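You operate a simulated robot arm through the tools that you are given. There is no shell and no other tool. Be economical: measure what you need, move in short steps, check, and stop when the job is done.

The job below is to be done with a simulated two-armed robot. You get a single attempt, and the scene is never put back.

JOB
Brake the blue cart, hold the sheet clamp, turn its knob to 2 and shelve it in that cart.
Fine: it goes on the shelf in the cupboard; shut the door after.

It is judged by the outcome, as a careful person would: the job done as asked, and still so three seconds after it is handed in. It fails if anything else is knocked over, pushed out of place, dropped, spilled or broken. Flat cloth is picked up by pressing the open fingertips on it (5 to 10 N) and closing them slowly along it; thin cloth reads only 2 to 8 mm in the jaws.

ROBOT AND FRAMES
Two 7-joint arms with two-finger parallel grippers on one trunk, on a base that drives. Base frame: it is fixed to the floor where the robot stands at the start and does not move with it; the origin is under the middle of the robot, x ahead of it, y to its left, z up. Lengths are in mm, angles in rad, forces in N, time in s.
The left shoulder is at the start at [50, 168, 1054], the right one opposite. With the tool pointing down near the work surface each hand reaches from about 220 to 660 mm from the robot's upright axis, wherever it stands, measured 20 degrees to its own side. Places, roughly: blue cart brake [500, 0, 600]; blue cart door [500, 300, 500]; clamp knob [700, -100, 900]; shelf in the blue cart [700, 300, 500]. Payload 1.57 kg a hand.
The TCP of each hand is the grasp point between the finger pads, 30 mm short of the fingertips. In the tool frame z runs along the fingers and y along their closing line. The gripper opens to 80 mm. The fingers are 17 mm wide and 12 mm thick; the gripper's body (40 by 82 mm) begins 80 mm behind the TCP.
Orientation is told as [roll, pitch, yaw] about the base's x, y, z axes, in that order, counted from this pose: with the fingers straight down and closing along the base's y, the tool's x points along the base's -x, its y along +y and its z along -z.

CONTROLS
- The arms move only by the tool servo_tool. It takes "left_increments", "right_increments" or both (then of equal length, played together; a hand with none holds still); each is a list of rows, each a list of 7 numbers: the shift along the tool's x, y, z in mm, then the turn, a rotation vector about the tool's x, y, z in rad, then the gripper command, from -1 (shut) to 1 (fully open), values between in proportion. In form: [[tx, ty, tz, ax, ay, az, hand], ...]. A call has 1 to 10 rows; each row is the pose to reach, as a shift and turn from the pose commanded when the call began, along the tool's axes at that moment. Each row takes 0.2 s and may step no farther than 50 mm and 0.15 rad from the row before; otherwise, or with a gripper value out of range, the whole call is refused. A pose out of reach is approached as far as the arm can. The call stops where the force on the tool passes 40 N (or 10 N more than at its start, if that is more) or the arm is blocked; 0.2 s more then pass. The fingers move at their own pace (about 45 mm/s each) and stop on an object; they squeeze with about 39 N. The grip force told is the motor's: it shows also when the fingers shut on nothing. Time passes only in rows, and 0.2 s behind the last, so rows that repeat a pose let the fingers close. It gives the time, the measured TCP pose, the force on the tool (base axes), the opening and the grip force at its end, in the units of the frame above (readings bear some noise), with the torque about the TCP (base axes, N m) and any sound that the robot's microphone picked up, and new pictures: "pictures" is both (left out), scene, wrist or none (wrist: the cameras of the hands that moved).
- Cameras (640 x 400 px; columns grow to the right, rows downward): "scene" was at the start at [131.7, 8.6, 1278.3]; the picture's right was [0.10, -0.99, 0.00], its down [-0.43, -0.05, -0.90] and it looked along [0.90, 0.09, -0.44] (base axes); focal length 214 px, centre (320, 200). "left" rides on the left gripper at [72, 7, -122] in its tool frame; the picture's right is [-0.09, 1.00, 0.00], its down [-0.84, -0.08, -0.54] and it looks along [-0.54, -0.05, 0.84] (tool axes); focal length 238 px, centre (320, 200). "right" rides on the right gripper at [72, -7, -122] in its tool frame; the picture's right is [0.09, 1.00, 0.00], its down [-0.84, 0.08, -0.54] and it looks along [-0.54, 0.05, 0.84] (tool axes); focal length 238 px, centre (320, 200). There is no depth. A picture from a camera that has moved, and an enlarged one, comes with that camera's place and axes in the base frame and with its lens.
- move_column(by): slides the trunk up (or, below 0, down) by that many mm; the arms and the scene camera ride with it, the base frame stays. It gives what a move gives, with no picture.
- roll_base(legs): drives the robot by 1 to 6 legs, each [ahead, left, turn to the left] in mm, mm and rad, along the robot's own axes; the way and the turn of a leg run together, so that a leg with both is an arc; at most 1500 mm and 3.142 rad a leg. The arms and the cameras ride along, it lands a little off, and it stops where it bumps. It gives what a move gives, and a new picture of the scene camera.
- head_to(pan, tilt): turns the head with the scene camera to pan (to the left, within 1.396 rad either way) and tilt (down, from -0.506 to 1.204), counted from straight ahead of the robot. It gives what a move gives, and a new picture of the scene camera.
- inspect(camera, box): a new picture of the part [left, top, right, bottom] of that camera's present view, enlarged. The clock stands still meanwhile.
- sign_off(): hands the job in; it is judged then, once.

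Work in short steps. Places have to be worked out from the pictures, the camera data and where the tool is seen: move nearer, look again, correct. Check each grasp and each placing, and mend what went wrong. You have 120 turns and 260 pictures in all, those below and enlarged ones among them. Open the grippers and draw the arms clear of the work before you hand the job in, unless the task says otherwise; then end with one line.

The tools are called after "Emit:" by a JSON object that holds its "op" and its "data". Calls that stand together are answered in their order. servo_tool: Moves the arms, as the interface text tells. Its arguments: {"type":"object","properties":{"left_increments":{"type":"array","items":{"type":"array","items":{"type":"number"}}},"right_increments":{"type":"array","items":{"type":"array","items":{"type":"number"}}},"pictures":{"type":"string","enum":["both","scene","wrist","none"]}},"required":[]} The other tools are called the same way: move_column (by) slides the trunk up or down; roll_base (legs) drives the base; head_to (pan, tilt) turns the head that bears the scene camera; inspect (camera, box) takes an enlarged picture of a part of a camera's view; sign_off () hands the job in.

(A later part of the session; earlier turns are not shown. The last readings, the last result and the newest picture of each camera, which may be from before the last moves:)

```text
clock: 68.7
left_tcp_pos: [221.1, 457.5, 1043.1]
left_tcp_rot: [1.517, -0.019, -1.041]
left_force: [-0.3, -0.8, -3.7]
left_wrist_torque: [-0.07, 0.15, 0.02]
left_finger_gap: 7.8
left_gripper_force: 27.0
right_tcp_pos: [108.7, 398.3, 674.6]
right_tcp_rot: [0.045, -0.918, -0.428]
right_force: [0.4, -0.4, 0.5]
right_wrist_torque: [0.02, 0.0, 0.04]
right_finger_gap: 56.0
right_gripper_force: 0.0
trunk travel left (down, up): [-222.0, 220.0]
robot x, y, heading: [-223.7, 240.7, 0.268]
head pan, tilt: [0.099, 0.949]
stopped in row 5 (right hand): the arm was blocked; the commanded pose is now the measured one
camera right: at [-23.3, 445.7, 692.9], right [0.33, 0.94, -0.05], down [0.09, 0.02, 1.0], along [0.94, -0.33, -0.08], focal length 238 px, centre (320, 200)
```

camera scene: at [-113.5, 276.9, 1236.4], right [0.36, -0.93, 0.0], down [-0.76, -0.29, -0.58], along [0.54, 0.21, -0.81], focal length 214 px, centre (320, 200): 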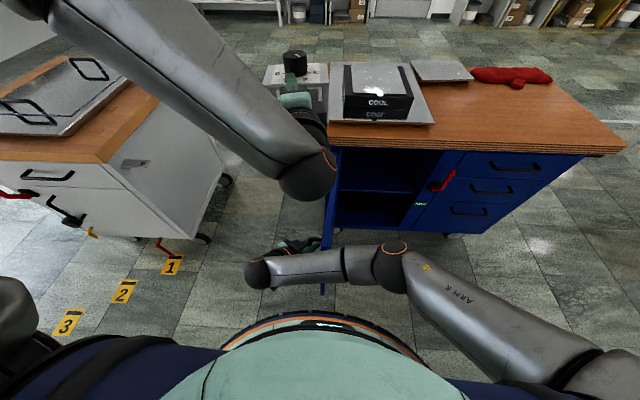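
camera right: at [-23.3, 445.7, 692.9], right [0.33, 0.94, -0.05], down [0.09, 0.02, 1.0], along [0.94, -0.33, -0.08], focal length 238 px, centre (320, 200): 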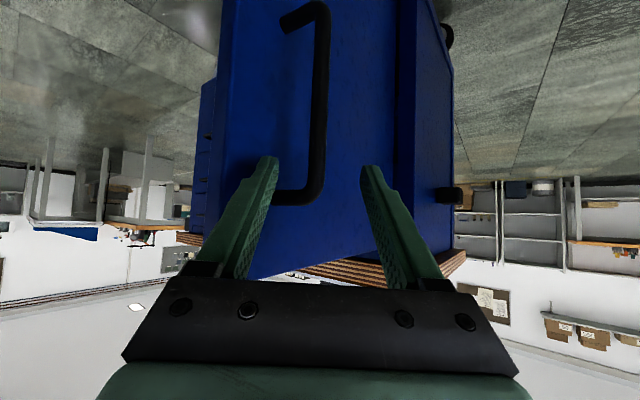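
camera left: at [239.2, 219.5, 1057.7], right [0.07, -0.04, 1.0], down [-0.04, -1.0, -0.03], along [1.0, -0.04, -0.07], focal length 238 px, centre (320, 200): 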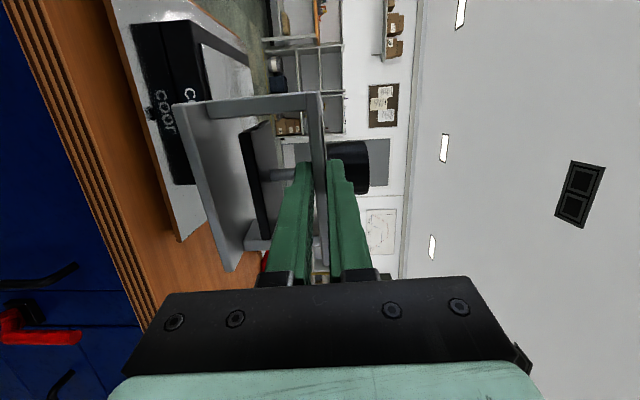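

The hand is clear in front of the handle. I drive straight back so both hands leave the door's reach.

Emit:
{"op": "roll_base", "data": {"legs": [[-160, 0, 0]]}}

```text
clock: 70.1
left_tcp_pos: [67.0, 416.4, 1044.8]
left_tcp_rot: [1.524, -0.02, -1.04]
left_force: [-0.8, 0.6, -4.6]
left_wrist_torque: [-0.06, 0.22, 0.0]
left_finger_gap: 7.7
left_gripper_force: 27.5
right_tcp_pos: [-45.2, 356.7, 676.1]
right_tcp_rot: [0.046, -0.917, -0.427]
right_force: [0.5, 0.2, 0.0]
right_wrist_torque: [-0.02, -0.02, -0.03]
right_finger_gap: 56.2
right_gripper_force: 0.0
trunk travel left (down, up): [-222.0, 220.0]
robot x, y, heading: [-370.8, 199.4, 0.269]
head pan, tilt: [0.099, 0.949]
camera scene: at [-265.6, 234.7, 1236.3], right [0.36, -0.93, 0.0], down [-0.76, -0.29, -0.58], along [0.54, 0.21, -0.81], focal length 214 px, centre (320, 200)
```

scene: 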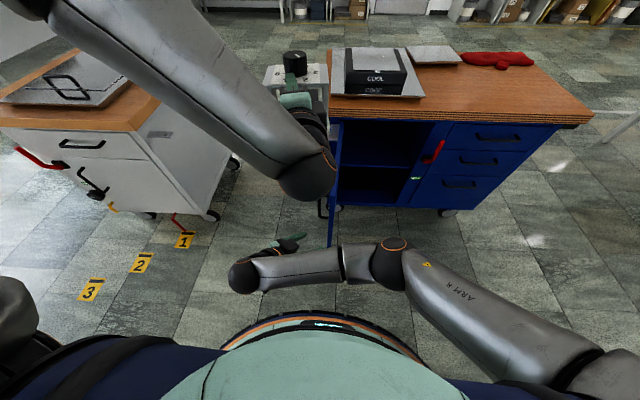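

Clear of the door. I bring the right hand back to the robot's right side, below the left arm, and upright.

Emit:
{"op": "servo_tool", "data": {"right_increments": [[-20, -28, 10, 0, 0, 0, 0], [-42, -56, 20, 0, 0, 0, 0], [-66, -84, 30, 0, 0, 0, 0], [-90, -112, 40, 0, 0.1, 0, 0], [-115, -141, 50, 0, 0.2, 0, 0], [-141, -172, 60, 0, 0.32, 0, -0.5], [-168, -203, 70, 0, 0.44, 0, -1], [-196, -234, 81, 0, 0.56, 0, -1]], "pictures": "none"}}

Emit:
{"op": "roll_base", "data": {"legs": [[0, -360, 0]]}}

```text
clock: 71.9
left_tcp_pos: [67.8, 415.7, 1046.3]
left_tcp_rot: [1.523, -0.019, -1.04]
left_force: [1.1, 0.3, -4.5]
left_wrist_torque: [-0.07, 0.24, -0.01]
left_finger_gap: 7.9
left_gripper_force: 27.1
right_tcp_pos: [34.5, 69.3, 775.2]
right_tcp_rot: [0.03, -0.355, -0.399]
right_force: [0.3, 0.4, -0.6]
right_wrist_torque: [0.0, -0.02, -0.01]
right_finger_gap: 0.0
right_gripper_force: 15.5
trunk travel left (down, up): [-222.0, 220.0]
robot x, y, heading: [-375.5, 198.4, 0.263]
head pan, tilt: [0.099, 0.949]
```

```text
clock: 75.6
left_tcp_pos: [163.3, 66.6, 1044.7]
left_tcp_rot: [1.522, -0.02, -1.04]
left_force: [-0.2, 0.5, -4.7]
left_wrist_torque: [-0.08, 0.26, -0.01]
left_finger_gap: 7.7
left_gripper_force: 26.5
right_tcp_pos: [129.9, -282.0, 775.3]
right_tcp_rot: [0.03, -0.359, -0.401]
right_force: [0.2, 0.4, -0.6]
right_wrist_torque: [0.02, -0.01, 0.01]
right_finger_gap: 0.0
right_gripper_force: 21.3
trunk travel left (down, up): [-222.0, 220.0]
robot x, y, heading: [-275.7, -150.3, 0.268]
head pan, tilt: [0.099, 0.949]
camera scene: at [-169.5, -115.0, 1236.2], right [0.36, -0.93, 0.0], down [-0.76, -0.29, -0.58], along [0.54, 0.21, -0.81], focal length 214 px, centre (320, 200)
```

scene: 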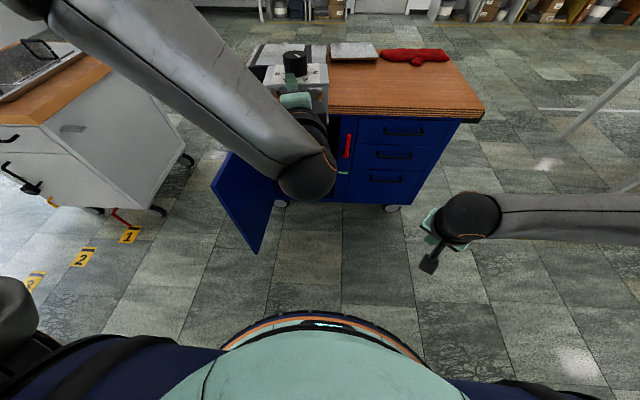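

The door stands open and the robot is square to the opening. I lower the trunk, drive in a bit, then aim the clamp straight ahead.

Emit:
{"op": "move_column", "data": {"by": -200}}

Emit:
{"op": "roll_base", "data": {"legs": [[130, 0, 0]]}}

Emit:
{"op": "servo_tool", "data": {"left_increments": [[0, -15, 0, 0, -0.05, 0, -1], [0, -30, 0, 0, -0.1, 0, -1], [0, -45, 0, 0, -0.15, 0, -1], [0, -60, 0, 0, -0.2, 0, -1], [0, -75, 0, 0, -0.26, 0, -1], [0, -90, 0, 0, -0.26, 0, -1]], "pictures": "both"}}

```text
clock: 77.8
left_tcp_pos: [162.9, 67.0, 845.2]
left_tcp_rot: [1.521, -0.022, -1.041]
left_force: [-0.2, -0.1, -5.3]
left_wrist_torque: [-0.08, 0.21, 0.01]
left_finger_gap: 7.7
left_gripper_force: 26.6
right_tcp_pos: [131.1, -280.4, 573.8]
right_tcp_rot: [0.031, -0.357, -0.402]
right_force: [0.0, 0.0, -0.3]
right_wrist_torque: [-0.02, 0.02, 0.01]
right_finger_gap: 0.0
right_gripper_force: 21.4
trunk travel left (down, up): [-22.0, 420.0]
robot x, y, heading: [-278.6, -150.7, 0.27]
head pan, tilt: [0.099, 0.949]
```

```text
clock: 79.1
left_tcp_pos: [288.0, 99.2, 845.2]
left_tcp_rot: [1.521, -0.021, -1.04]
left_force: [-0.9, -0.1, -4.3]
left_wrist_torque: [-0.04, 0.23, -0.02]
left_finger_gap: 7.8
left_gripper_force: 26.7
right_tcp_pos: [254.7, -246.8, 575.4]
right_tcp_rot: [0.03, -0.357, -0.402]
right_force: [-0.6, 0.2, -0.3]
right_wrist_torque: [-0.01, 0.0, 0.01]
right_finger_gap: 0.0
right_gripper_force: 20.7
trunk travel left (down, up): [-22.0, 420.0]
robot x, y, heading: [-149.9, -116.3, 0.265]
head pan, tilt: [0.099, 0.949]
camera scene: at [-45.1, -80.9, 1036.2], right [0.36, -0.93, 0.0], down [-0.76, -0.29, -0.58], along [0.54, 0.21, -0.81], focal length 214 px, centre (320, 200)
```

scene: 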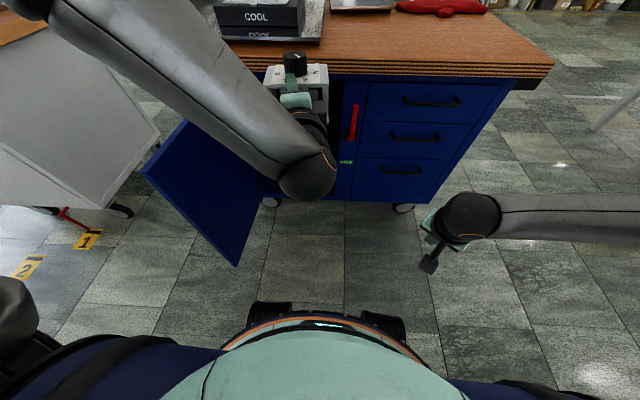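

```text
clock: 80.5
left_tcp_pos: [285.9, 96.5, 754.8]
left_tcp_rot: [1.529, -0.031, -1.3]
left_force: [0.2, -0.2, -4.7]
left_wrist_torque: [0.0, 0.24, -0.03]
left_finger_gap: 7.6
left_gripper_force: 27.1
right_tcp_pos: [254.7, -247.4, 574.3]
right_tcp_rot: [0.03, -0.359, -0.401]
right_force: [-0.3, 0.5, 0.3]
right_wrist_torque: [-0.01, 0.03, -0.01]
right_finger_gap: 0.1
right_gripper_force: 21.3
trunk travel left (down, up): [-22.0, 420.0]
robot x, y, heading: [-150.2, -115.4, 0.27]
head pan, tilt: [0.099, 0.949]
camera scene: at [-45.1, -80.8, 1036.3], right [0.36, -0.93, 0.0], down [-0.76, -0.29, -0.58], along [0.54, 0.21, -0.81], focal length 214 px, centre (320, 200)
camera left: at [149.7, 134.7, 764.5], right [0.06, -0.05, 1.0], down [-0.3, -0.95, -0.03], along [0.95, -0.3, -0.07], focal length 238 px, centre (320, 200)
```

scene: 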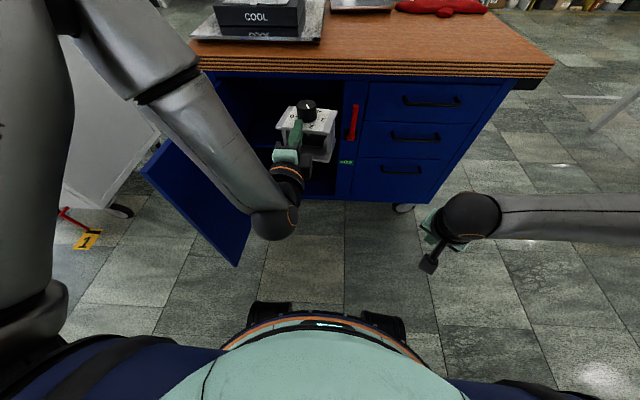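
left: 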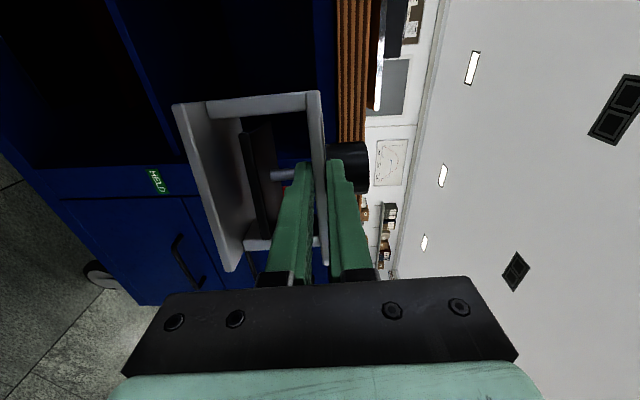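

I can see into the cupboard. I zoom in to measure the shelf height and front edge.

Emit:
{"op": "inspect", "data": {"camera": "left", "box": [0, 0, 340, 220]}}

Emit:
{"op": "inspect", "data": {"camera": "scene", "box": [190, 60, 370, 200]}}

Emit:
{"op": "head_to", "data": {"pan": 0.35, "tilt": 0.6}}

```text
1.82 times, centred on (170, 110) of left
camera zoom: at [149.7, 134.7, 764.5], right [0.06, -0.05, 1.0], down [-0.3, -0.95, -0.03], along [0.95, -0.3, -0.07], focal length 433 px, centre (593, 364)
```

zoom: 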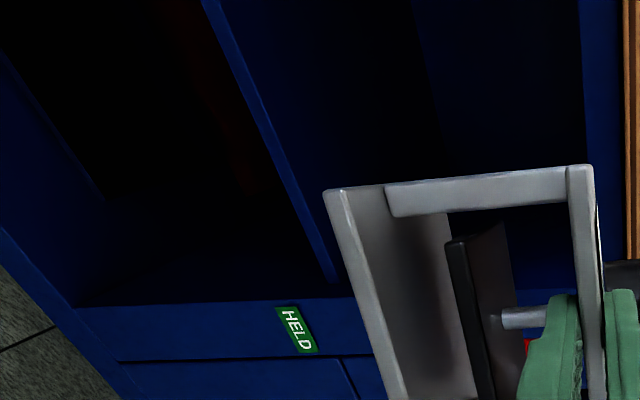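

```text
2.86 times, centred on (280, 130) of scene
camera zoom: at [-45.1, -80.8, 1036.3], right [0.36, -0.93, 0.0], down [-0.76, -0.29, -0.58], along [0.54, 0.21, -0.81], focal length 613 px, centre (434, 400)
```

zoom: 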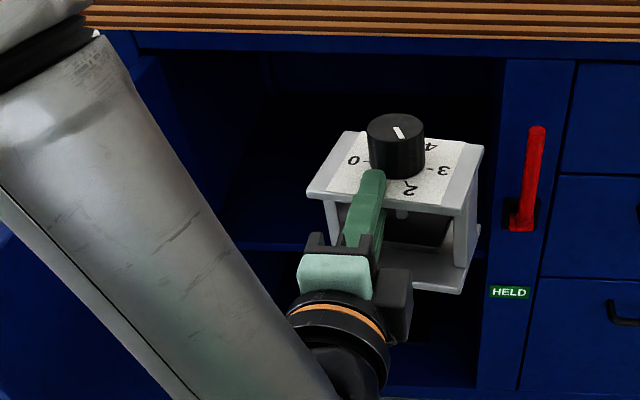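

```text
clock: 81.3
left_tcp_pos: [286.3, 95.9, 754.4]
left_tcp_rot: [1.529, -0.031, -1.301]
left_force: [0.8, 0.2, -4.9]
left_wrist_torque: [-0.01, 0.24, -0.01]
left_finger_gap: 7.7
left_gripper_force: 26.6
right_tcp_pos: [254.7, -246.5, 575.7]
right_tcp_rot: [0.03, -0.359, -0.402]
right_force: [-0.4, -0.4, -0.3]
right_wrist_torque: [0.0, 0.01, -0.01]
right_finger_gap: 0.0
right_gripper_force: 21.1
trunk travel left (down, up): [-22.0, 420.0]
robot x, y, heading: [-156.5, -116.1, 0.266]
head pan, tilt: [0.351, 0.6]
camera scene: at [-40.9, -55.8, 1064.6], right [0.58, -0.82, 0.0], down [-0.46, -0.33, -0.82], along [0.67, 0.48, -0.57], focal length 214 px, centre (320, 200)
```

scene: 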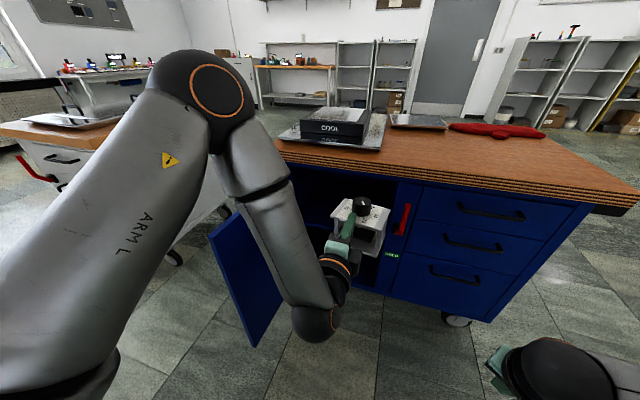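

I estimate the shelf top at z ≈ 480–500, with its front edge near the door plane. I shift the clamp left to the middle of the opening and lower it so its base is about 45 mm above the shelf, still outside.

Emit:
{"op": "servo_tool", "data": {"left_increments": [[14, -20, 0, 0, 0, 0, -1], [28, -40, 0, 0, 0, 0, -1], [42, -60, 0, 0, 0, 0, -1], [56, -80, 0, 0, 0, 0, -1], [56, -100, 0, 0, 0, 0, -1], [56, -120, 0, 0, 0, 0, -1], [56, -140, 0, 0, 0, 0, -1]], "pictures": "wrist"}}

Emit:
{"op": "inspect", "data": {"camera": "left", "box": [0, 0, 340, 280]}}

```text
clock: 82.9
left_tcp_pos: [266.5, 77.4, 675.9]
left_tcp_rot: [1.525, -0.032, -1.295]
left_force: [-0.8, 0.2, -4.4]
left_wrist_torque: [0.0, 0.23, 0.02]
left_finger_gap: 7.7
left_gripper_force: 26.8
left hand out of reach, approached as far as the arm can: row 2, 3, 4, 5, 6, 7
right_tcp_pos: [255.4, -247.5, 574.2]
right_tcp_rot: [0.029, -0.359, -0.402]
right_force: [-0.2, 0.3, -0.2]
right_wrist_torque: [0.01, -0.02, 0.01]
right_finger_gap: 0.0
right_gripper_force: 21.6
trunk travel left (down, up): [-22.0, 420.0]
robot x, y, heading: [-154.7, -117.0, 0.263]
head pan, tilt: [0.351, 0.6]
camera left: at [130.8, 114.9, 685.9], right [0.06, -0.05, 1.0], down [-0.3, -0.95, -0.03], along [0.95, -0.3, -0.07], focal length 238 px, centre (320, 200)
```

left: 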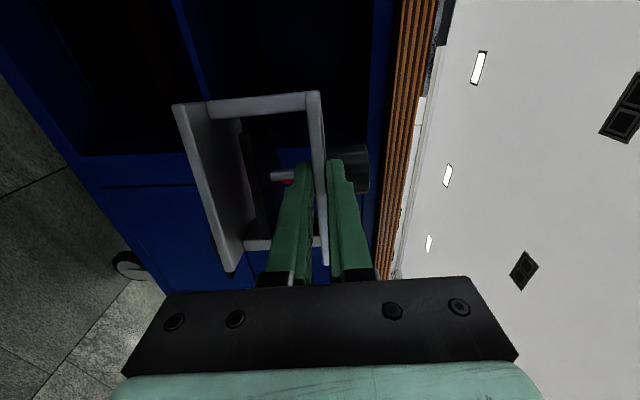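

```text
1.43 times, centred on (170, 140) of left
camera zoom: at [130.8, 114.9, 685.9], right [0.06, -0.05, 1.0], down [-0.3, -0.95, -0.03], along [0.95, -0.3, -0.07], focal length 340 px, centre (534, 286)
```

zoom: 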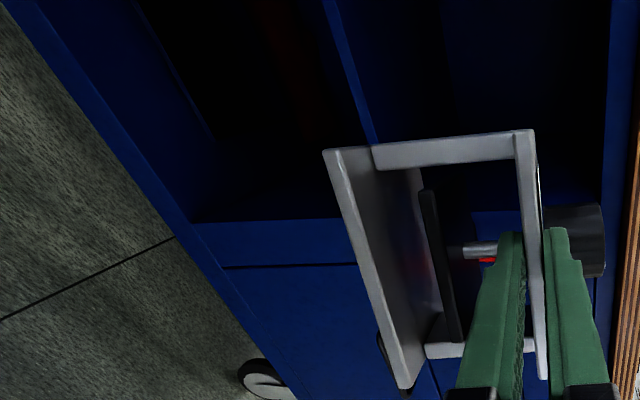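

The left arm is cramped this close to the body. I extend it forward while lowering further.

Emit:
{"op": "servo_tool", "data": {"left_increments": [[0, 0, 20, 0, 0, 0, -1], [0, -5, 40, 0, 0, 0, -1], [0, -15, 60, 0, 0, 0, -1], [0, -30, 75, 0, 0, 0, -1], [0, -45, 85, 0, 0, 0, -1], [0, -60, 90, 0, 0, 0, -1]], "pictures": "scene"}}

```text
clock: 84.3
left_tcp_pos: [353.2, 56.2, 641.5]
left_tcp_rot: [1.517, -0.033, -1.283]
left_force: [0.0, 0.3, -4.6]
left_wrist_torque: [-0.03, 0.26, 0.02]
left_finger_gap: 7.5
left_gripper_force: 27.0
left hand out of reach, approached as far as the arm can: row 1, 2, 3, 4, 5, 6
right_tcp_pos: [253.5, -247.1, 573.7]
right_tcp_rot: [0.031, -0.356, -0.401]
right_force: [0.8, -0.1, 0.6]
right_wrist_torque: [0.0, -0.02, 0.01]
right_finger_gap: 0.0
right_gripper_force: 21.2
trunk travel left (down, up): [-22.0, 420.0]
robot x, y, heading: [-152.4, -115.6, 0.267]
head pan, tilt: [0.351, 0.6]
camera scene: at [-40.7, -55.7, 1064.6], right [0.58, -0.81, 0.0], down [-0.46, -0.33, -0.82], along [0.67, 0.48, -0.57], focal length 214 px, centre (320, 200)
```

scene: 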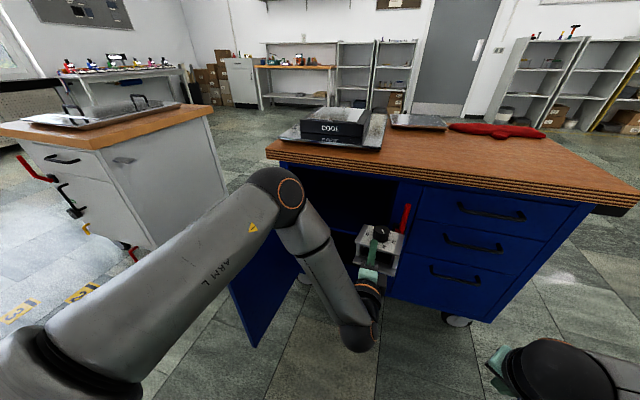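

The limit seems to be pointing leftward relative to the body. I test by turning the hand about 0.35 rad to the right, then shifting left and down.

Emit:
{"op": "servo_tool", "data": {"left_increments": [[0, 0, 0, 0, -0.09, 0, -1], [0, 0, 0, 0, -0.18, 0, -1], [0, 0, 0, 0, -0.27, 0, -1], [0, 0, 0, 0, -0.36, 0, -1], [20, -10, 0, 0, -0.36, 0, -1], [45, -20, 0, 0, -0.36, 0, -1], [70, -25, 0, 0, -0.36, 0, -1], [95, -30, 0, 0, -0.36, 0, -1]], "pictures": "both"}}

```text
clock: 86.1
left_tcp_pos: [304.4, -40.3, 711.5]
left_tcp_rot: [1.543, -0.046, -1.658]
left_force: [0.7, 0.1, -5.2]
left_wrist_torque: [0.12, 0.25, 0.0]
left_finger_gap: 7.6
left_gripper_force: 26.8
left hand out of reach, approached as far as the arm can: row 1, 2, 3, 4, 5, 6, 7, 8
right_tcp_pos: [254.0, -248.4, 574.4]
right_tcp_rot: [0.028, -0.358, -0.402]
right_force: [0.1, -0.8, 1.0]
right_wrist_torque: [0.0, -0.01, 0.01]
right_finger_gap: 0.3
right_gripper_force: 21.8
trunk travel left (down, up): [-22.0, 420.0]
robot x, y, heading: [-150.6, -116.6, 0.267]
head pan, tilt: [0.351, 0.6]
camera scene: at [-40.9, -55.8, 1064.6], right [0.58, -0.81, 0.0], down [-0.46, -0.33, -0.82], along [0.67, 0.48, -0.57], focal length 214 px, centre (320, 200)
camera left: at [190.3, 42.3, 719.5], right [0.03, -0.05, 1.0], down [-0.61, -0.79, -0.02], along [0.79, -0.61, -0.05], focal length 238 px, centre (320, 200)
```

scene: 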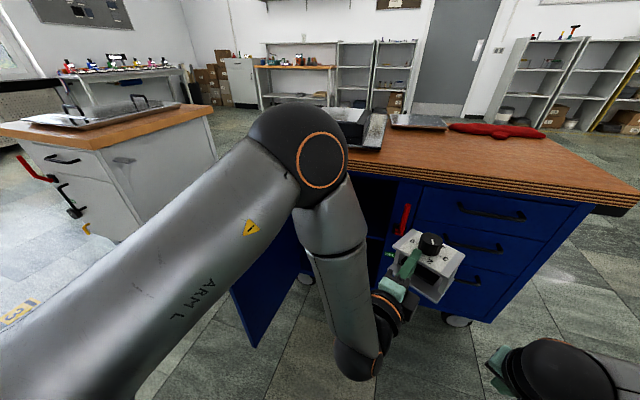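
left: 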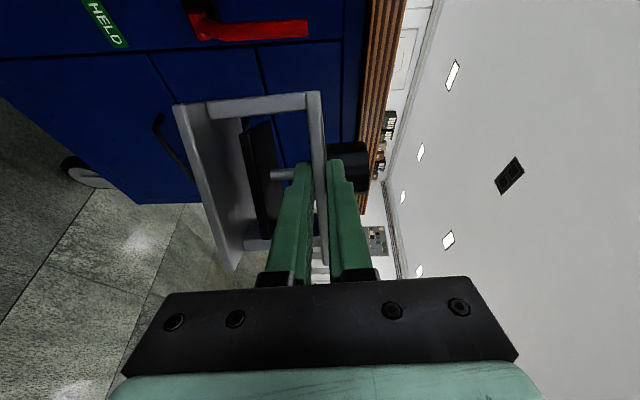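

The joint limit comes from the bent-elbow posture. I back the base off so the left arm can stretch out nearly straight, which should free the wrist.

Emit:
{"op": "roll_base", "data": {"legs": [[-200, 50, 0]]}}

Emit:
{"op": "servo_tool", "data": {"left_increments": [[20, 0, 32, 0, 0, 0, -1], [42, 0, 62, 0, 0.04, 0, -1], [68, 0, 88, 0, 0.08, 0, -1], [98, 0, 110, 0, 0.13, 0, -1], [130, 0, 130, 0, 0.18, 0, -1], [162, -10, 146, 0, 0.24, 0, -1], [192, -25, 160, 0, 0.3, 0, -1], [222, -45, 174, 0, 0.36, 0, -1]], "pictures": "both"}}

```text
clock: 87.7
left_tcp_pos: [99.8, -45.1, 710.4]
left_tcp_rot: [1.542, -0.045, -1.656]
left_force: [0.9, -0.2, -3.8]
left_wrist_torque: [0.13, 0.2, -0.03]
left_finger_gap: 7.7
left_gripper_force: 26.6
right_tcp_pos: [50.2, -251.5, 574.1]
right_tcp_rot: [0.029, -0.358, -0.403]
right_force: [0.2, -0.2, -0.1]
right_wrist_torque: [0.02, 0.01, -0.01]
right_finger_gap: 0.1
right_gripper_force: 20.9
trunk travel left (down, up): [-22.0, 420.0]
robot x, y, heading: [-355.7, -122.7, 0.266]
head pan, tilt: [0.351, 0.6]
camera scene: at [-245.7, -60.4, 1064.6], right [0.58, -0.81, 0.0], down [-0.46, -0.33, -0.82], along [0.67, 0.48, -0.57], focal length 214 px, centre (320, 200)
```

scene: 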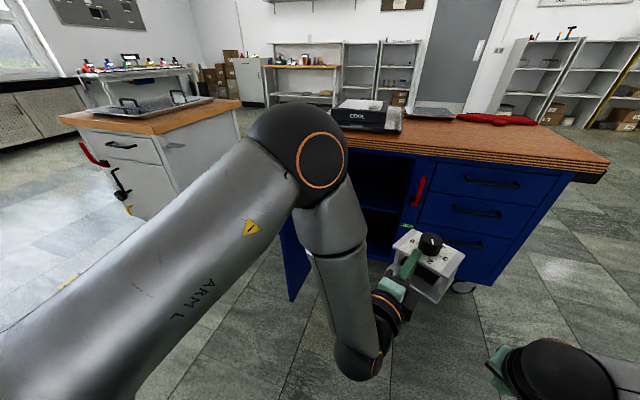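

```text
clock: 89.5
left_tcp_pos: [307.7, 117.6, 682.4]
left_tcp_rot: [1.493, -0.028, -1.256]
left_force: [0.5, -0.5, -5.0]
left_wrist_torque: [0.01, 0.24, 0.04]
left_finger_gap: 7.8
left_gripper_force: 26.7
left hand out of reach, approached as far as the arm can: row 1, 2, 3, 4, 5, 6, 7, 8
right_tcp_pos: [49.6, -252.1, 574.7]
right_tcp_rot: [0.031, -0.359, -0.401]
right_force: [-0.4, -0.1, 1.3]
right_wrist_torque: [-0.01, -0.04, -0.03]
right_finger_gap: 0.0
right_gripper_force: 21.2
trunk travel left (down, up): [-22.0, 420.0]
robot x, y, heading: [-357.9, -117.4, 0.266]
head pan, tilt: [0.351, 0.6]
camera scene: at [-245.6, -60.2, 1064.6], right [0.58, -0.81, 0.0], down [-0.46, -0.33, -0.82], along [0.67, 0.48, -0.57], focal length 214 px, centre (320, 200)
camera left: at [170.7, 150.2, 696.8], right [0.09, -0.04, 1.0], down [-0.26, -0.97, -0.01], along [0.96, -0.26, -0.1], focal length 238 px, centre (320, 200)
```

scene: 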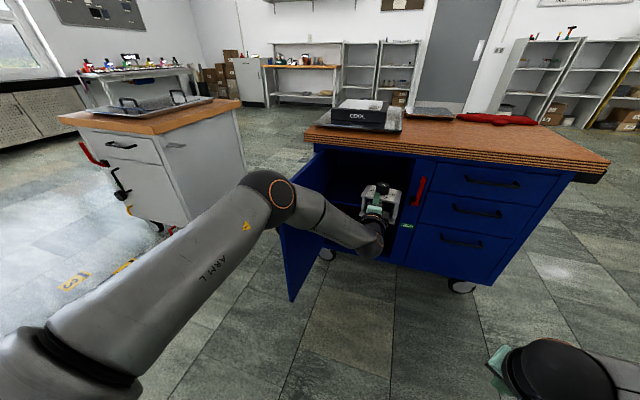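
left: 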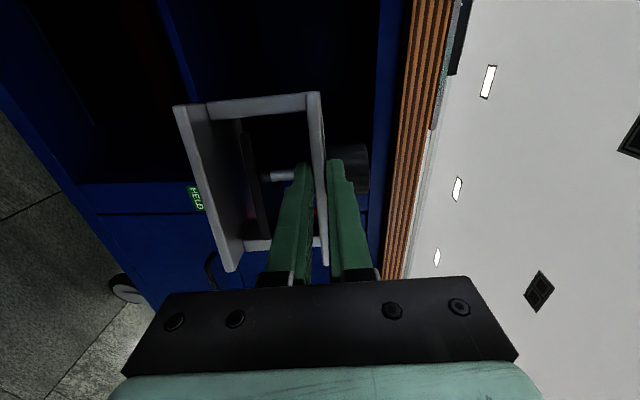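

That freed the arm: it is now about 700 mm forward. I lower further and level the tool.

Emit:
{"op": "servo_tool", "data": {"left_increments": [[10, -15, 0, -0.02, 0, 0, -1], [20, -30, 0, -0.04, 0, 0, -1], [30, -45, 0, -0.06, 0, 0, -1], [30, -58, 0, -0.07, 0, 0, -1], [30, -70, 0, -0.07, 0, 0, -1]], "pictures": "both"}}

```text
clock: 90.7
left_tcp_pos: [313.0, 85.2, 662.5]
left_tcp_rot: [1.549, -0.031, -1.24]
left_force: [0.6, -0.3, -4.7]
left_wrist_torque: [-0.04, 0.25, -0.02]
left_finger_gap: 7.5
left_gripper_force: 26.9
left hand out of reach, approached as far as the arm can: row 1, 2, 3, 4, 5
right_tcp_pos: [48.8, -250.7, 574.9]
right_tcp_rot: [0.028, -0.359, -0.401]
right_force: [-0.4, 0.1, 0.1]
right_wrist_torque: [-0.04, 0.0, 0.03]
right_finger_gap: 0.0
right_gripper_force: 22.0
trunk travel left (down, up): [-22.0, 420.0]
robot x, y, heading: [-359.3, -119.1, 0.269]
head pan, tilt: [0.351, 0.6]
camera scene: at [-245.6, -60.4, 1064.6], right [0.58, -0.81, 0.0], down [-0.46, -0.33, -0.82], along [0.67, 0.48, -0.57], focal length 214 px, centre (320, 200)
camera left: at [175.0, 115.3, 670.6], right [0.04, -0.05, 1.0], down [-0.24, -0.97, -0.04], along [0.97, -0.24, -0.05], focal length 238 px, centre (320, 200)
```

scene: 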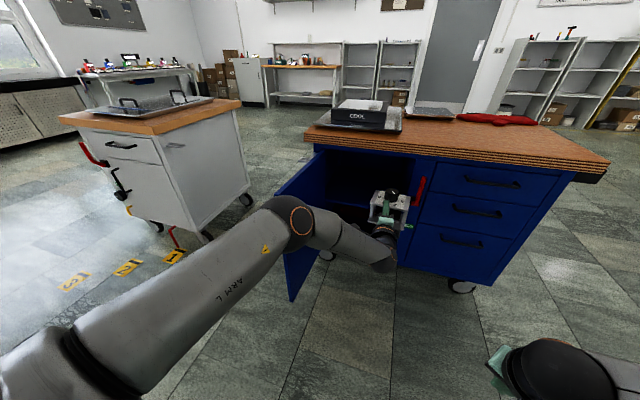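
left: 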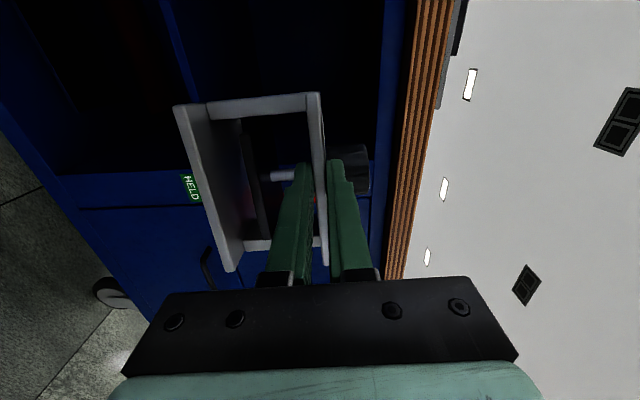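

Still short of the needed height. In this stretched posture I test turning the hand right, in line with the forearm, while lowering.

Emit:
{"op": "servo_tool", "data": {"left_increments": [[0, 0, 0, 0, -0.09, 0, -1], [0, 0, 0, 0, -0.18, 0, -1], [0, 0, 0, 0, -0.27, 0, -1], [0, 0, 0, 0, -0.36, 0, -1], [0, -15, 0, 0, -0.36, 0, -1], [0, -30, 0, 0, -0.36, 0, -1], [0, -50, 0, 0, -0.36, 0, -1]], "pictures": "scene"}}

```text
clock: 92.3
left_tcp_pos: [337.7, -15.0, 699.3]
left_tcp_rot: [1.483, -0.033, -1.508]
left_force: [0.6, -0.4, -4.5]
left_wrist_torque: [0.05, 0.25, -0.02]
left_finger_gap: 7.8
left_gripper_force: 26.9
left hand out of reach, approached as far as the arm can: row 1, 2, 3, 4, 5, 6, 7
right_tcp_pos: [49.3, -251.5, 575.1]
right_tcp_rot: [0.03, -0.358, -0.4]
right_force: [0.6, -0.2, 0.8]
right_wrist_torque: [0.02, -0.01, -0.04]
right_finger_gap: 0.0
right_gripper_force: 21.5
trunk travel left (down, up): [-22.0, 420.0]
robot x, y, heading: [-358.4, -122.0, 0.265]
head pan, tilt: [0.351, 0.6]
camera scene: at [-245.7, -60.4, 1064.6], right [0.58, -0.81, 0.0], down [-0.46, -0.33, -0.82], along [0.67, 0.48, -0.57], focal length 214 px, centre (320, 200)
```

scene: 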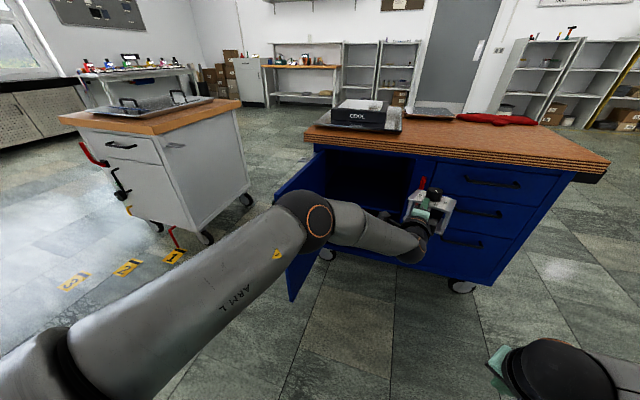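

The joint limit blocks a level plate pinch this low. New plan: set the clamp back on the table front, regrip it by the knob with the hand pitched steeply forward (a posture that worked low down at the door), and shelve it that way. I raise the trunk and drive toward the table.

Emit:
{"op": "move_column", "data": {"by": 225}}

Emit:
{"op": "roll_base", "data": {"legs": [[200, 0, 0]]}}

Emit:
{"op": "servo_tool", "data": {"left_increments": [[0, 0, 0, -0.04, 0, 0, -1], [0, 0, 0, -0.08, 0, 0, -1]], "pictures": "both"}}

```text
clock: 94.7
left_tcp_pos: [338.7, -14.6, 923.3]
left_tcp_rot: [1.48, -0.031, -1.509]
left_force: [0.6, -0.1, -5.4]
left_wrist_torque: [0.07, 0.22, -0.04]
left_finger_gap: 7.7
left_gripper_force: 27.1
right_tcp_pos: [51.4, -251.1, 798.8]
right_tcp_rot: [0.03, -0.357, -0.4]
right_force: [0.1, 0.1, 0.1]
right_wrist_torque: [0.0, 0.01, 0.01]
right_finger_gap: 0.0
right_gripper_force: 20.7
trunk travel left (down, up): [-247.0, 195.0]
robot x, y, heading: [-354.2, -125.1, 0.266]
head pan, tilt: [0.351, 0.6]
```

```text
clock: 96.3
left_tcp_pos: [528.2, 37.9, 922.7]
left_tcp_rot: [1.482, -0.031, -1.509]
left_force: [0.6, -0.7, -4.6]
left_wrist_torque: [0.04, 0.24, -0.02]
left_finger_gap: 7.8
left_gripper_force: 26.8
right_tcp_pos: [239.9, -198.7, 798.9]
right_tcp_rot: [0.03, -0.356, -0.398]
right_force: [0.7, -0.6, 0.1]
right_wrist_torque: [-0.02, 0.0, -0.03]
right_finger_gap: 0.0
right_gripper_force: 21.6
trunk travel left (down, up): [-247.0, 195.0]
robot x, y, heading: [-164.9, -65.0, 0.27]
head pan, tilt: [0.351, 0.6]
camera scene: at [-54.6, -7.9, 1289.5], right [0.58, -0.81, 0.0], down [-0.46, -0.33, -0.82], along [0.67, 0.48, -0.57], focal length 214 px, centre (320, 200)
```

scene: 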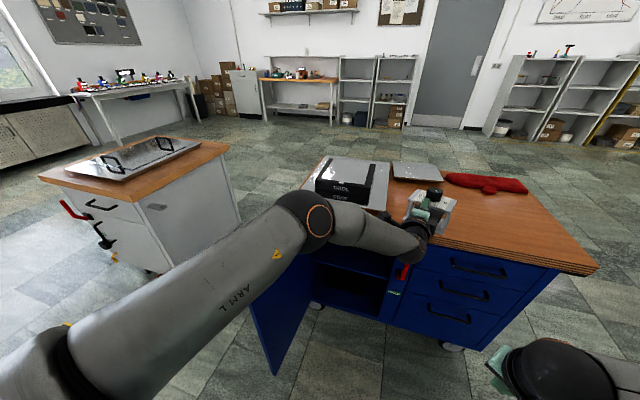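

```text
clock: 96.9
left_tcp_pos: [531.1, 23.0, 936.8]
left_tcp_rot: [1.548, -0.032, -1.496]
left_force: [-0.1, -0.1, -4.6]
left_wrist_torque: [0.06, 0.25, 0.04]
left_finger_gap: 7.9
left_gripper_force: 26.8
left hand out of reach, approached as far as the arm can: row 1, 2
right_tcp_pos: [239.8, -198.2, 799.1]
right_tcp_rot: [0.029, -0.358, -0.4]
right_force: [0.5, -0.2, -1.2]
right_wrist_torque: [0.0, 0.01, -0.02]
right_finger_gap: 0.0
right_gripper_force: 21.6
trunk travel left (down, up): [-247.0, 195.0]
robot x, y, heading: [-167.0, -66.2, 0.268]
head pan, tilt: [0.351, 0.6]
camera scene: at [-55.0, -8.2, 1289.6], right [0.58, -0.81, 0.0], down [-0.46, -0.33, -0.82], along [0.67, 0.48, -0.57], focal length 214 px, centre (320, 200)
camera left: at [403.7, 85.6, 945.0], right [0.03, -0.06, 1.0], down [-0.48, -0.88, -0.04], along [0.88, -0.48, -0.05], focal length 238 px, centre (320, 200)
```

scene: 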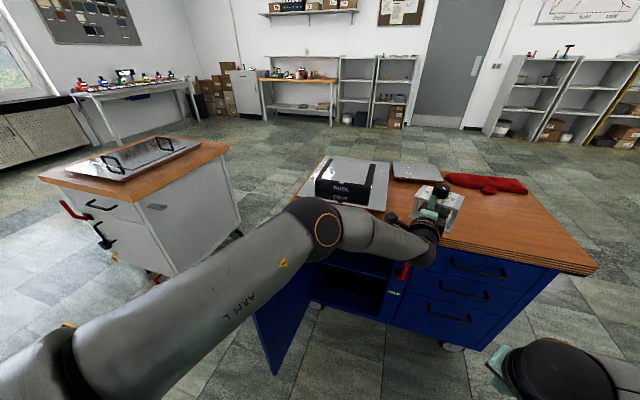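
left: 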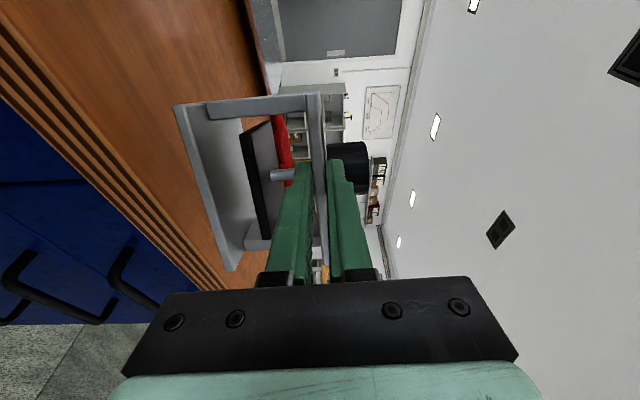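

The clamp is now level above the table front. I drive in 75 mm more, then lower with the trunk so the arm posture stays the same.

Emit:
{"op": "roll_base", "data": {"legs": [[75, 0, 0]]}}

Emit:
{"op": "move_column", "data": {"by": -38}}

Emit:
{"op": "inspect", "data": {"camera": "left", "box": [140, 60, 400, 300]}}

```text
clock: 98.0
left_tcp_pos: [603.4, 42.4, 937.9]
left_tcp_rot: [1.548, -0.03, -1.494]
left_force: [-0.3, 0.5, -4.7]
left_wrist_torque: [0.07, 0.23, 0.0]
left_finger_gap: 7.7
left_gripper_force: 25.9
right_tcp_pos: [313.5, -179.8, 799.0]
right_tcp_rot: [0.03, -0.355, -0.401]
right_force: [0.3, -0.1, 0.2]
right_wrist_torque: [0.0, 0.02, -0.02]
right_finger_gap: 0.0
right_gripper_force: 21.2
trunk travel left (down, up): [-247.0, 195.0]
robot x, y, heading: [-94.1, -50.5, 0.267]
head pan, tilt: [0.351, 0.6]
camera scene: at [18.3, 12.0, 1289.5], right [0.58, -0.81, 0.0], down [-0.46, -0.33, -0.82], along [0.67, 0.48, -0.57], focal length 214 px, centre (320, 200)
```

scene: 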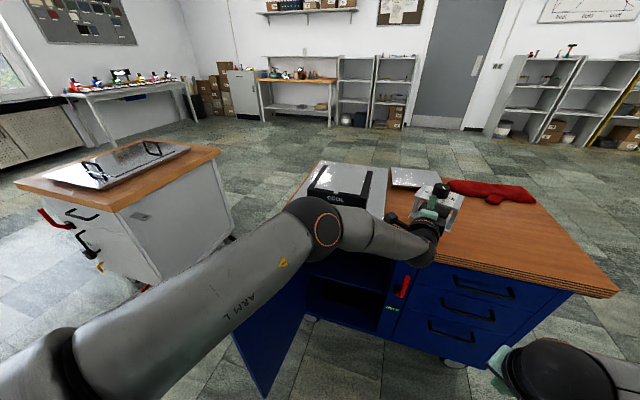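

```text
clock: 98.8
left_tcp_pos: [603.2, 42.1, 899.8]
left_tcp_rot: [1.549, -0.032, -1.494]
left_force: [-1.3, -0.6, -4.8]
left_wrist_torque: [0.05, 0.26, -0.01]
left_finger_gap: 7.7
left_gripper_force: 26.3
right_tcp_pos: [313.3, -179.8, 761.4]
right_tcp_rot: [0.029, -0.359, -0.401]
right_force: [0.0, 0.0, 1.1]
right_wrist_torque: [-0.03, 0.0, -0.01]
right_finger_gap: 0.1
right_gripper_force: 21.6
trunk travel left (down, up): [-209.0, 233.0]
robot x, y, heading: [-95.6, -44.9, 0.272]
head pan, tilt: [0.351, 0.6]
```

```text
1.67 times, centred on (270, 180) of left
camera zoom: at [476.5, 105.5, 907.4], right [0.03, -0.06, 1.0], down [-0.48, -0.88, -0.04], along [0.88, -0.48, -0.05], focal length 397 px, centre (403, 233)
```

zoom: 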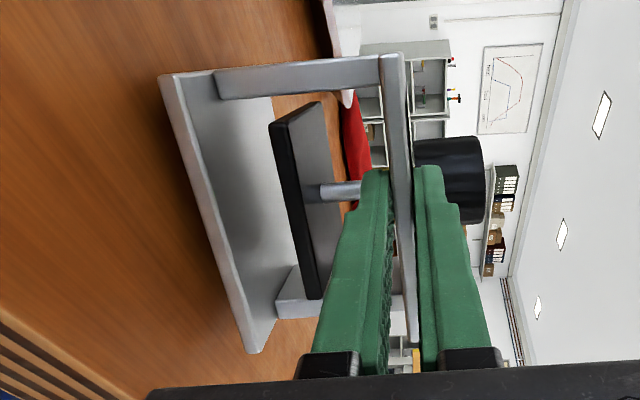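

The base is a few mm above the table. I lower slowly to contact.

Emit:
{"op": "move_column", "data": {"by": -7}}

Emit:
{"op": "move_column", "data": {"by": -3}}

```text
clock: 99.3
left_tcp_pos: [603.9, 42.3, 893.5]
left_tcp_rot: [1.549, -0.031, -1.493]
left_force: [-0.3, -0.7, -4.6]
left_wrist_torque: [0.04, 0.2, 0.01]
left_finger_gap: 7.6
left_gripper_force: 26.7
right_tcp_pos: [313.3, -179.5, 754.0]
right_tcp_rot: [0.03, -0.358, -0.402]
right_force: [0.6, -0.8, -0.1]
right_wrist_torque: [0.04, 0.02, 0.01]
right_finger_gap: 0.0
right_gripper_force: 20.9
trunk travel left (down, up): [-202.0, 240.0]
robot x, y, heading: [-94.7, -52.1, 0.269]
head pan, tilt: [0.351, 0.6]
```

```text
clock: 99.8
left_tcp_pos: [602.0, 43.4, 891.8]
left_tcp_rot: [1.555, -0.031, -1.494]
left_force: [-1.7, -0.5, 0.6]
left_wrist_torque: [0.18, -0.17, -0.02]
left_finger_gap: 7.5
left_gripper_force: 27.0
right_tcp_pos: [312.2, -179.4, 751.7]
right_tcp_rot: [0.03, -0.358, -0.4]
right_force: [-0.2, -0.3, 0.1]
right_wrist_torque: [-0.02, 0.0, 0.01]
right_finger_gap: 0.0
right_gripper_force: 20.6
trunk travel left (down, up): [-199.0, 243.0]
robot x, y, heading: [-94.5, -50.7, 0.268]
head pan, tilt: [0.351, 0.6]
```

Contact is made and the weight is on the table. I release and back the left hand straight out.

Emit:
{"op": "servo_tool", "data": {"left_increments": [[0, 0, 0, 0, 0, 0, -0.4], [0, 0, 0, 0, 0, 0, -0.2], [0, 0, 0, 0, 0, 0, -0.2], [0, 0, -30, 0, 0, 0, -0.2], [0, 0, -65, 0, 0, 0, -0.2], [0, 0, -100, 0, 0, 0, -0.2]], "pictures": "both"}}

```text
clock: 101.2
left_tcp_pos: [502.6, 34.1, 891.5]
left_tcp_rot: [1.55, -0.034, -1.495]
left_force: [0.0, 0.3, -0.2]
left_wrist_torque: [-0.02, 0.03, 0.01]
left_finger_gap: 32.1
left_gripper_force: 0.0
right_tcp_pos: [312.8, -178.9, 751.5]
right_tcp_rot: [0.03, -0.356, -0.401]
right_force: [0.2, -0.1, -0.4]
right_wrist_torque: [0.01, 0.0, 0.0]
right_finger_gap: 0.0
right_gripper_force: 21.4
trunk travel left (down, up): [-199.0, 243.0]
robot x, y, heading: [-93.3, -46.3, 0.267]
head pan, tilt: [0.351, 0.6]
camera scene: at [17.1, 11.7, 1241.7], right [0.58, -0.81, 0.0], down [-0.46, -0.33, -0.83], along [0.67, 0.48, -0.56], focal length 214 px, centre (320, 200)
camera left: at [376.6, 97.5, 899.4], right [0.03, -0.06, 1.0], down [-0.48, -0.88, -0.04], along [0.88, -0.48, -0.05], focal length 238 px, centre (320, 200)
```

scene: 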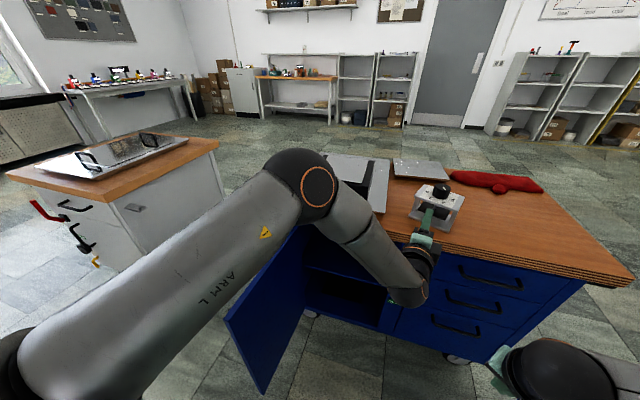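
left: 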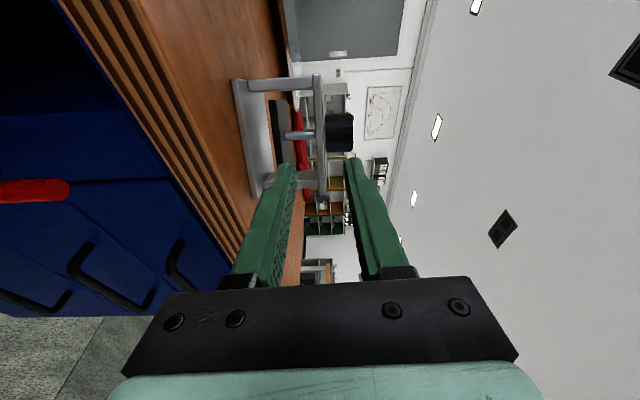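

The clamp stands safely on the table, and the knob still looks set. I move the left hand up and to the left, out of the way.

Emit:
{"op": "servo_tool", "data": {"left_increments": [[5, 30, -20, 0, 0, 0, 0], [25, 60, -40, 0, 0, 0, 0], [55, 85, -60, 0, 0.05, 0, 0], [85, 110, -75, 0, 0.1, 0, 0], [115, 130, -90, 0, 0.15, 0, 0], [150, 150, -100, 0, 0.2, 0, 0], [185, 170, -110, 0, 0.25, 0, 0], [220, 185, -110, 0, 0.3, 0, 0]], "pictures": "none"}}

Emit:
{"op": "servo_tool", "data": {"right_increments": [[0, 0, -35, 0, 0, -0.1, -1], [0, 10, -70, 0, 0, -0.2, 0.2], [0, 20, -110, 0, 0, -0.3, 0.5], [0, 30, -150, 0, 0, -0.4, 0.5], [0, 40, -190, 0, 0, -0.5, 0.5], [0, 50, -220, 0, 0, -0.6, 0.5]], "pictures": "both"}}

```text
clock: 103.0
left_tcp_pos: [381.6, 252.6, 1073.0]
left_tcp_rot: [1.539, -0.021, -1.194]
left_force: [-0.3, 0.2, 0.5]
left_wrist_torque: [0.02, -0.01, -0.01]
left_finger_gap: 40.1
left_gripper_force: 0.0
right_tcp_pos: [315.2, -177.8, 751.8]
right_tcp_rot: [0.031, -0.357, -0.402]
right_force: [-0.4, -0.4, 0.1]
right_wrist_torque: [0.0, 0.04, 0.01]
right_finger_gap: 0.0
right_gripper_force: 21.1
trunk travel left (down, up): [-199.0, 243.0]
robot x, y, heading: [-95.9, -50.5, 0.273]
head pan, tilt: [0.351, 0.6]
```

```text
clock: 104.5
left_tcp_pos: [379.3, 251.6, 1072.9]
left_tcp_rot: [1.541, -0.025, -1.193]
left_force: [0.6, 0.8, -0.5]
left_wrist_torque: [-0.01, 0.0, 0.02]
left_finger_gap: 40.2
left_gripper_force: 0.0
right_tcp_pos: [259.3, -109.3, 959.3]
right_tcp_rot: [-0.184, -0.309, 0.235]
right_force: [-0.7, 0.2, 0.4]
right_wrist_torque: [0.01, -0.03, -0.01]
right_finger_gap: 59.9
right_gripper_force: 0.1
trunk travel left (down, up): [-199.0, 243.0]
robot x, y, heading: [-95.0, -48.3, 0.268]
head pan, tilt: [0.351, 0.6]
camera scene: at [17.0, 11.9, 1241.7], right [0.58, -0.81, 0.0], down [-0.46, -0.33, -0.83], along [0.67, 0.48, -0.56], focal length 214 px, centre (320, 200)
camera right: at [152.9, -118.9, 1054.1], right [-0.26, 0.94, -0.2], down [0.58, 0.32, 0.75], along [0.77, 0.08, -0.63], focal length 238 px, centre (320, 200)
```

scene: 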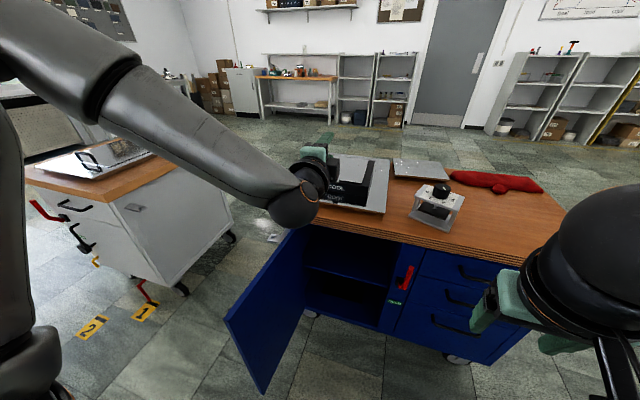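
right: 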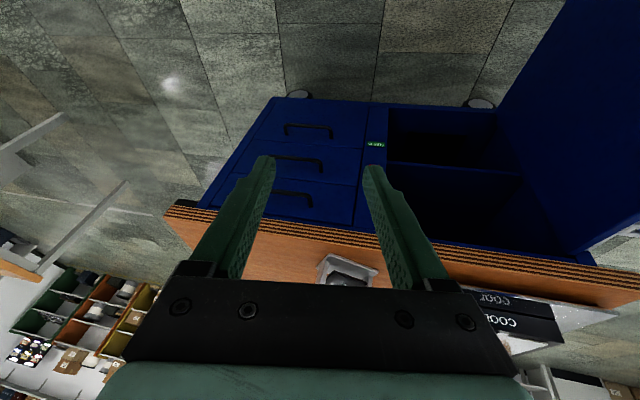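

The clamp is clear to see. I bring the right hand forward toward it, first straightening its roll.

Emit:
{"op": "servo_tool", "data": {"right_increments": [[-44, 11, 4, -0.04, 0, 0, 0.5], [-88, 22, 7, -0.08, 0, 0, 0.5], [-132, 33, 11, -0.12, 0, 0, 0.5], [-176, 44, 14, -0.16, 0, 0, 0.5], [-220, 55, 18, -0.184, 0, 0, 0.5]], "pictures": "none"}}

Emit:
{"op": "servo_tool", "data": {"right_increments": [[0, 0, 0, 0, -0.12, 0, 0.5], [0, 0, 0, 0, -0.24, 0, 0.5], [0, 0, 0, 0, -0.36, 0, 0.5], [0, 0, 0, 0, -0.48, 0, 0.5], [0, 0, 0, 0, -0.6, 0, 0.5], [0, 0, 0, 0, -0.74, 0, 0.5]], "pictures": "both"}}

```text
clock: 105.7
left_tcp_pos: [379.3, 252.3, 1073.2]
left_tcp_rot: [1.541, -0.025, -1.194]
left_force: [-0.4, 0.0, -0.3]
left_wrist_torque: [-0.01, -0.01, 0.0]
left_finger_gap: 40.0
left_gripper_force: 0.0
right_tcp_pos: [458.1, -10.0, 998.9]
right_tcp_rot: [-0.001, -0.312, 0.233]
right_force: [-0.4, 0.5, -1.3]
right_wrist_torque: [0.0, 0.0, 0.0]
right_finger_gap: 60.1
right_gripper_force: 0.1
trunk travel left (down, up): [-199.0, 243.0]
robot x, y, heading: [-94.0, -48.7, 0.265]
head pan, tilt: [0.351, 0.6]
```

```text
clock: 107.0
left_tcp_pos: [379.5, 252.1, 1073.7]
left_tcp_rot: [1.542, -0.025, -1.194]
left_force: [0.9, 0.6, 0.0]
left_wrist_torque: [0.01, -0.03, 0.0]
left_finger_gap: 40.0
left_gripper_force: 0.1
right_tcp_pos: [459.5, -10.6, 999.6]
right_tcp_rot: [0.0, -1.053, 0.234]
right_force: [0.8, -0.1, -0.3]
right_wrist_torque: [0.01, 0.0, 0.0]
right_finger_gap: 60.1
right_gripper_force: 0.1
trunk travel left (down, up): [-199.0, 243.0]
robot x, y, heading: [-96.5, -47.4, 0.265]
head pan, tilt: [0.351, 0.6]
camera scene: at [17.2, 11.7, 1241.7], right [0.58, -0.81, 0.0], down [-0.46, -0.33, -0.83], along [0.67, 0.48, -0.56], focal length 214 px, centre (320, 200)
camera right: at [323.0, -49.3, 998.7], right [-0.27, 0.96, -0.08], down [-0.07, 0.06, 1.0], along [0.96, 0.28, 0.05], focal length 238 px, centre (320, 200)
```

scene: 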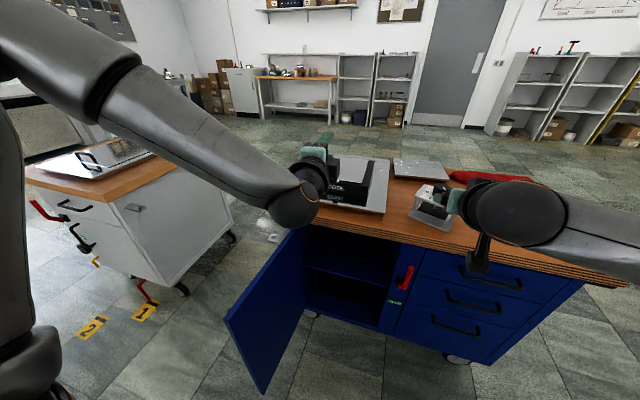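
right: 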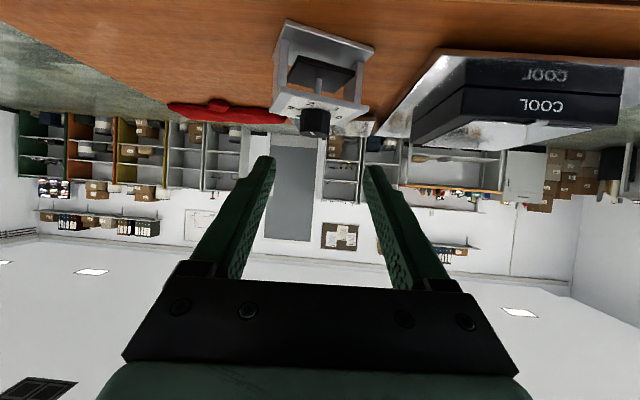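

Good view. I zoom in on the clamp from the scene and right cameras to fix the knob's position.

Emit:
{"op": "inspect", "data": {"camera": "right", "box": [240, 10, 400, 150]}}

Emit:
{"op": "inspect", "data": {"camera": "scene", "box": [390, 150, 510, 250]}}

```text
2.86 times, centred on (320, 80) of right
camera zoom: at [323.0, -49.3, 998.7], right [-0.27, 0.96, -0.08], down [-0.07, 0.06, 1.0], along [0.96, 0.28, 0.05], focal length 681 px, centre (320, 543)
```

zoom: 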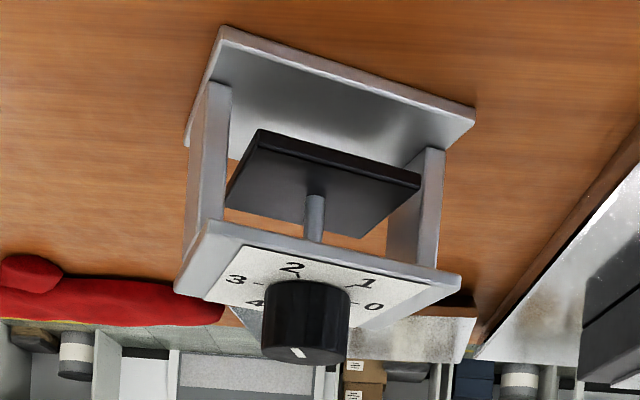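

```text
4.00 times, centred on (450, 200) of scene
camera zoom: at [17.2, 11.7, 1241.7], right [0.58, -0.81, 0.0], down [-0.46, -0.33, -0.83], along [0.67, 0.48, -0.56], focal length 858 px, centre (-200, 200)
```

zoom: 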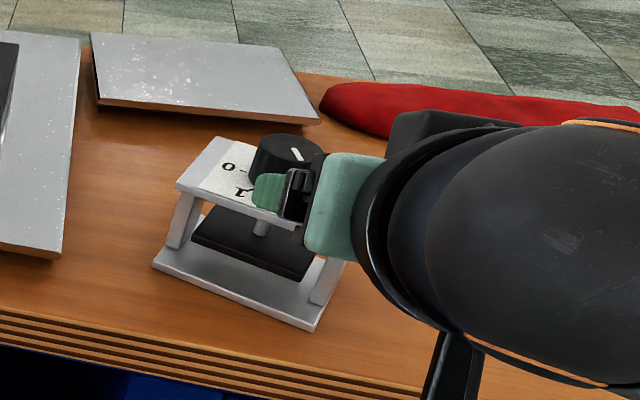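

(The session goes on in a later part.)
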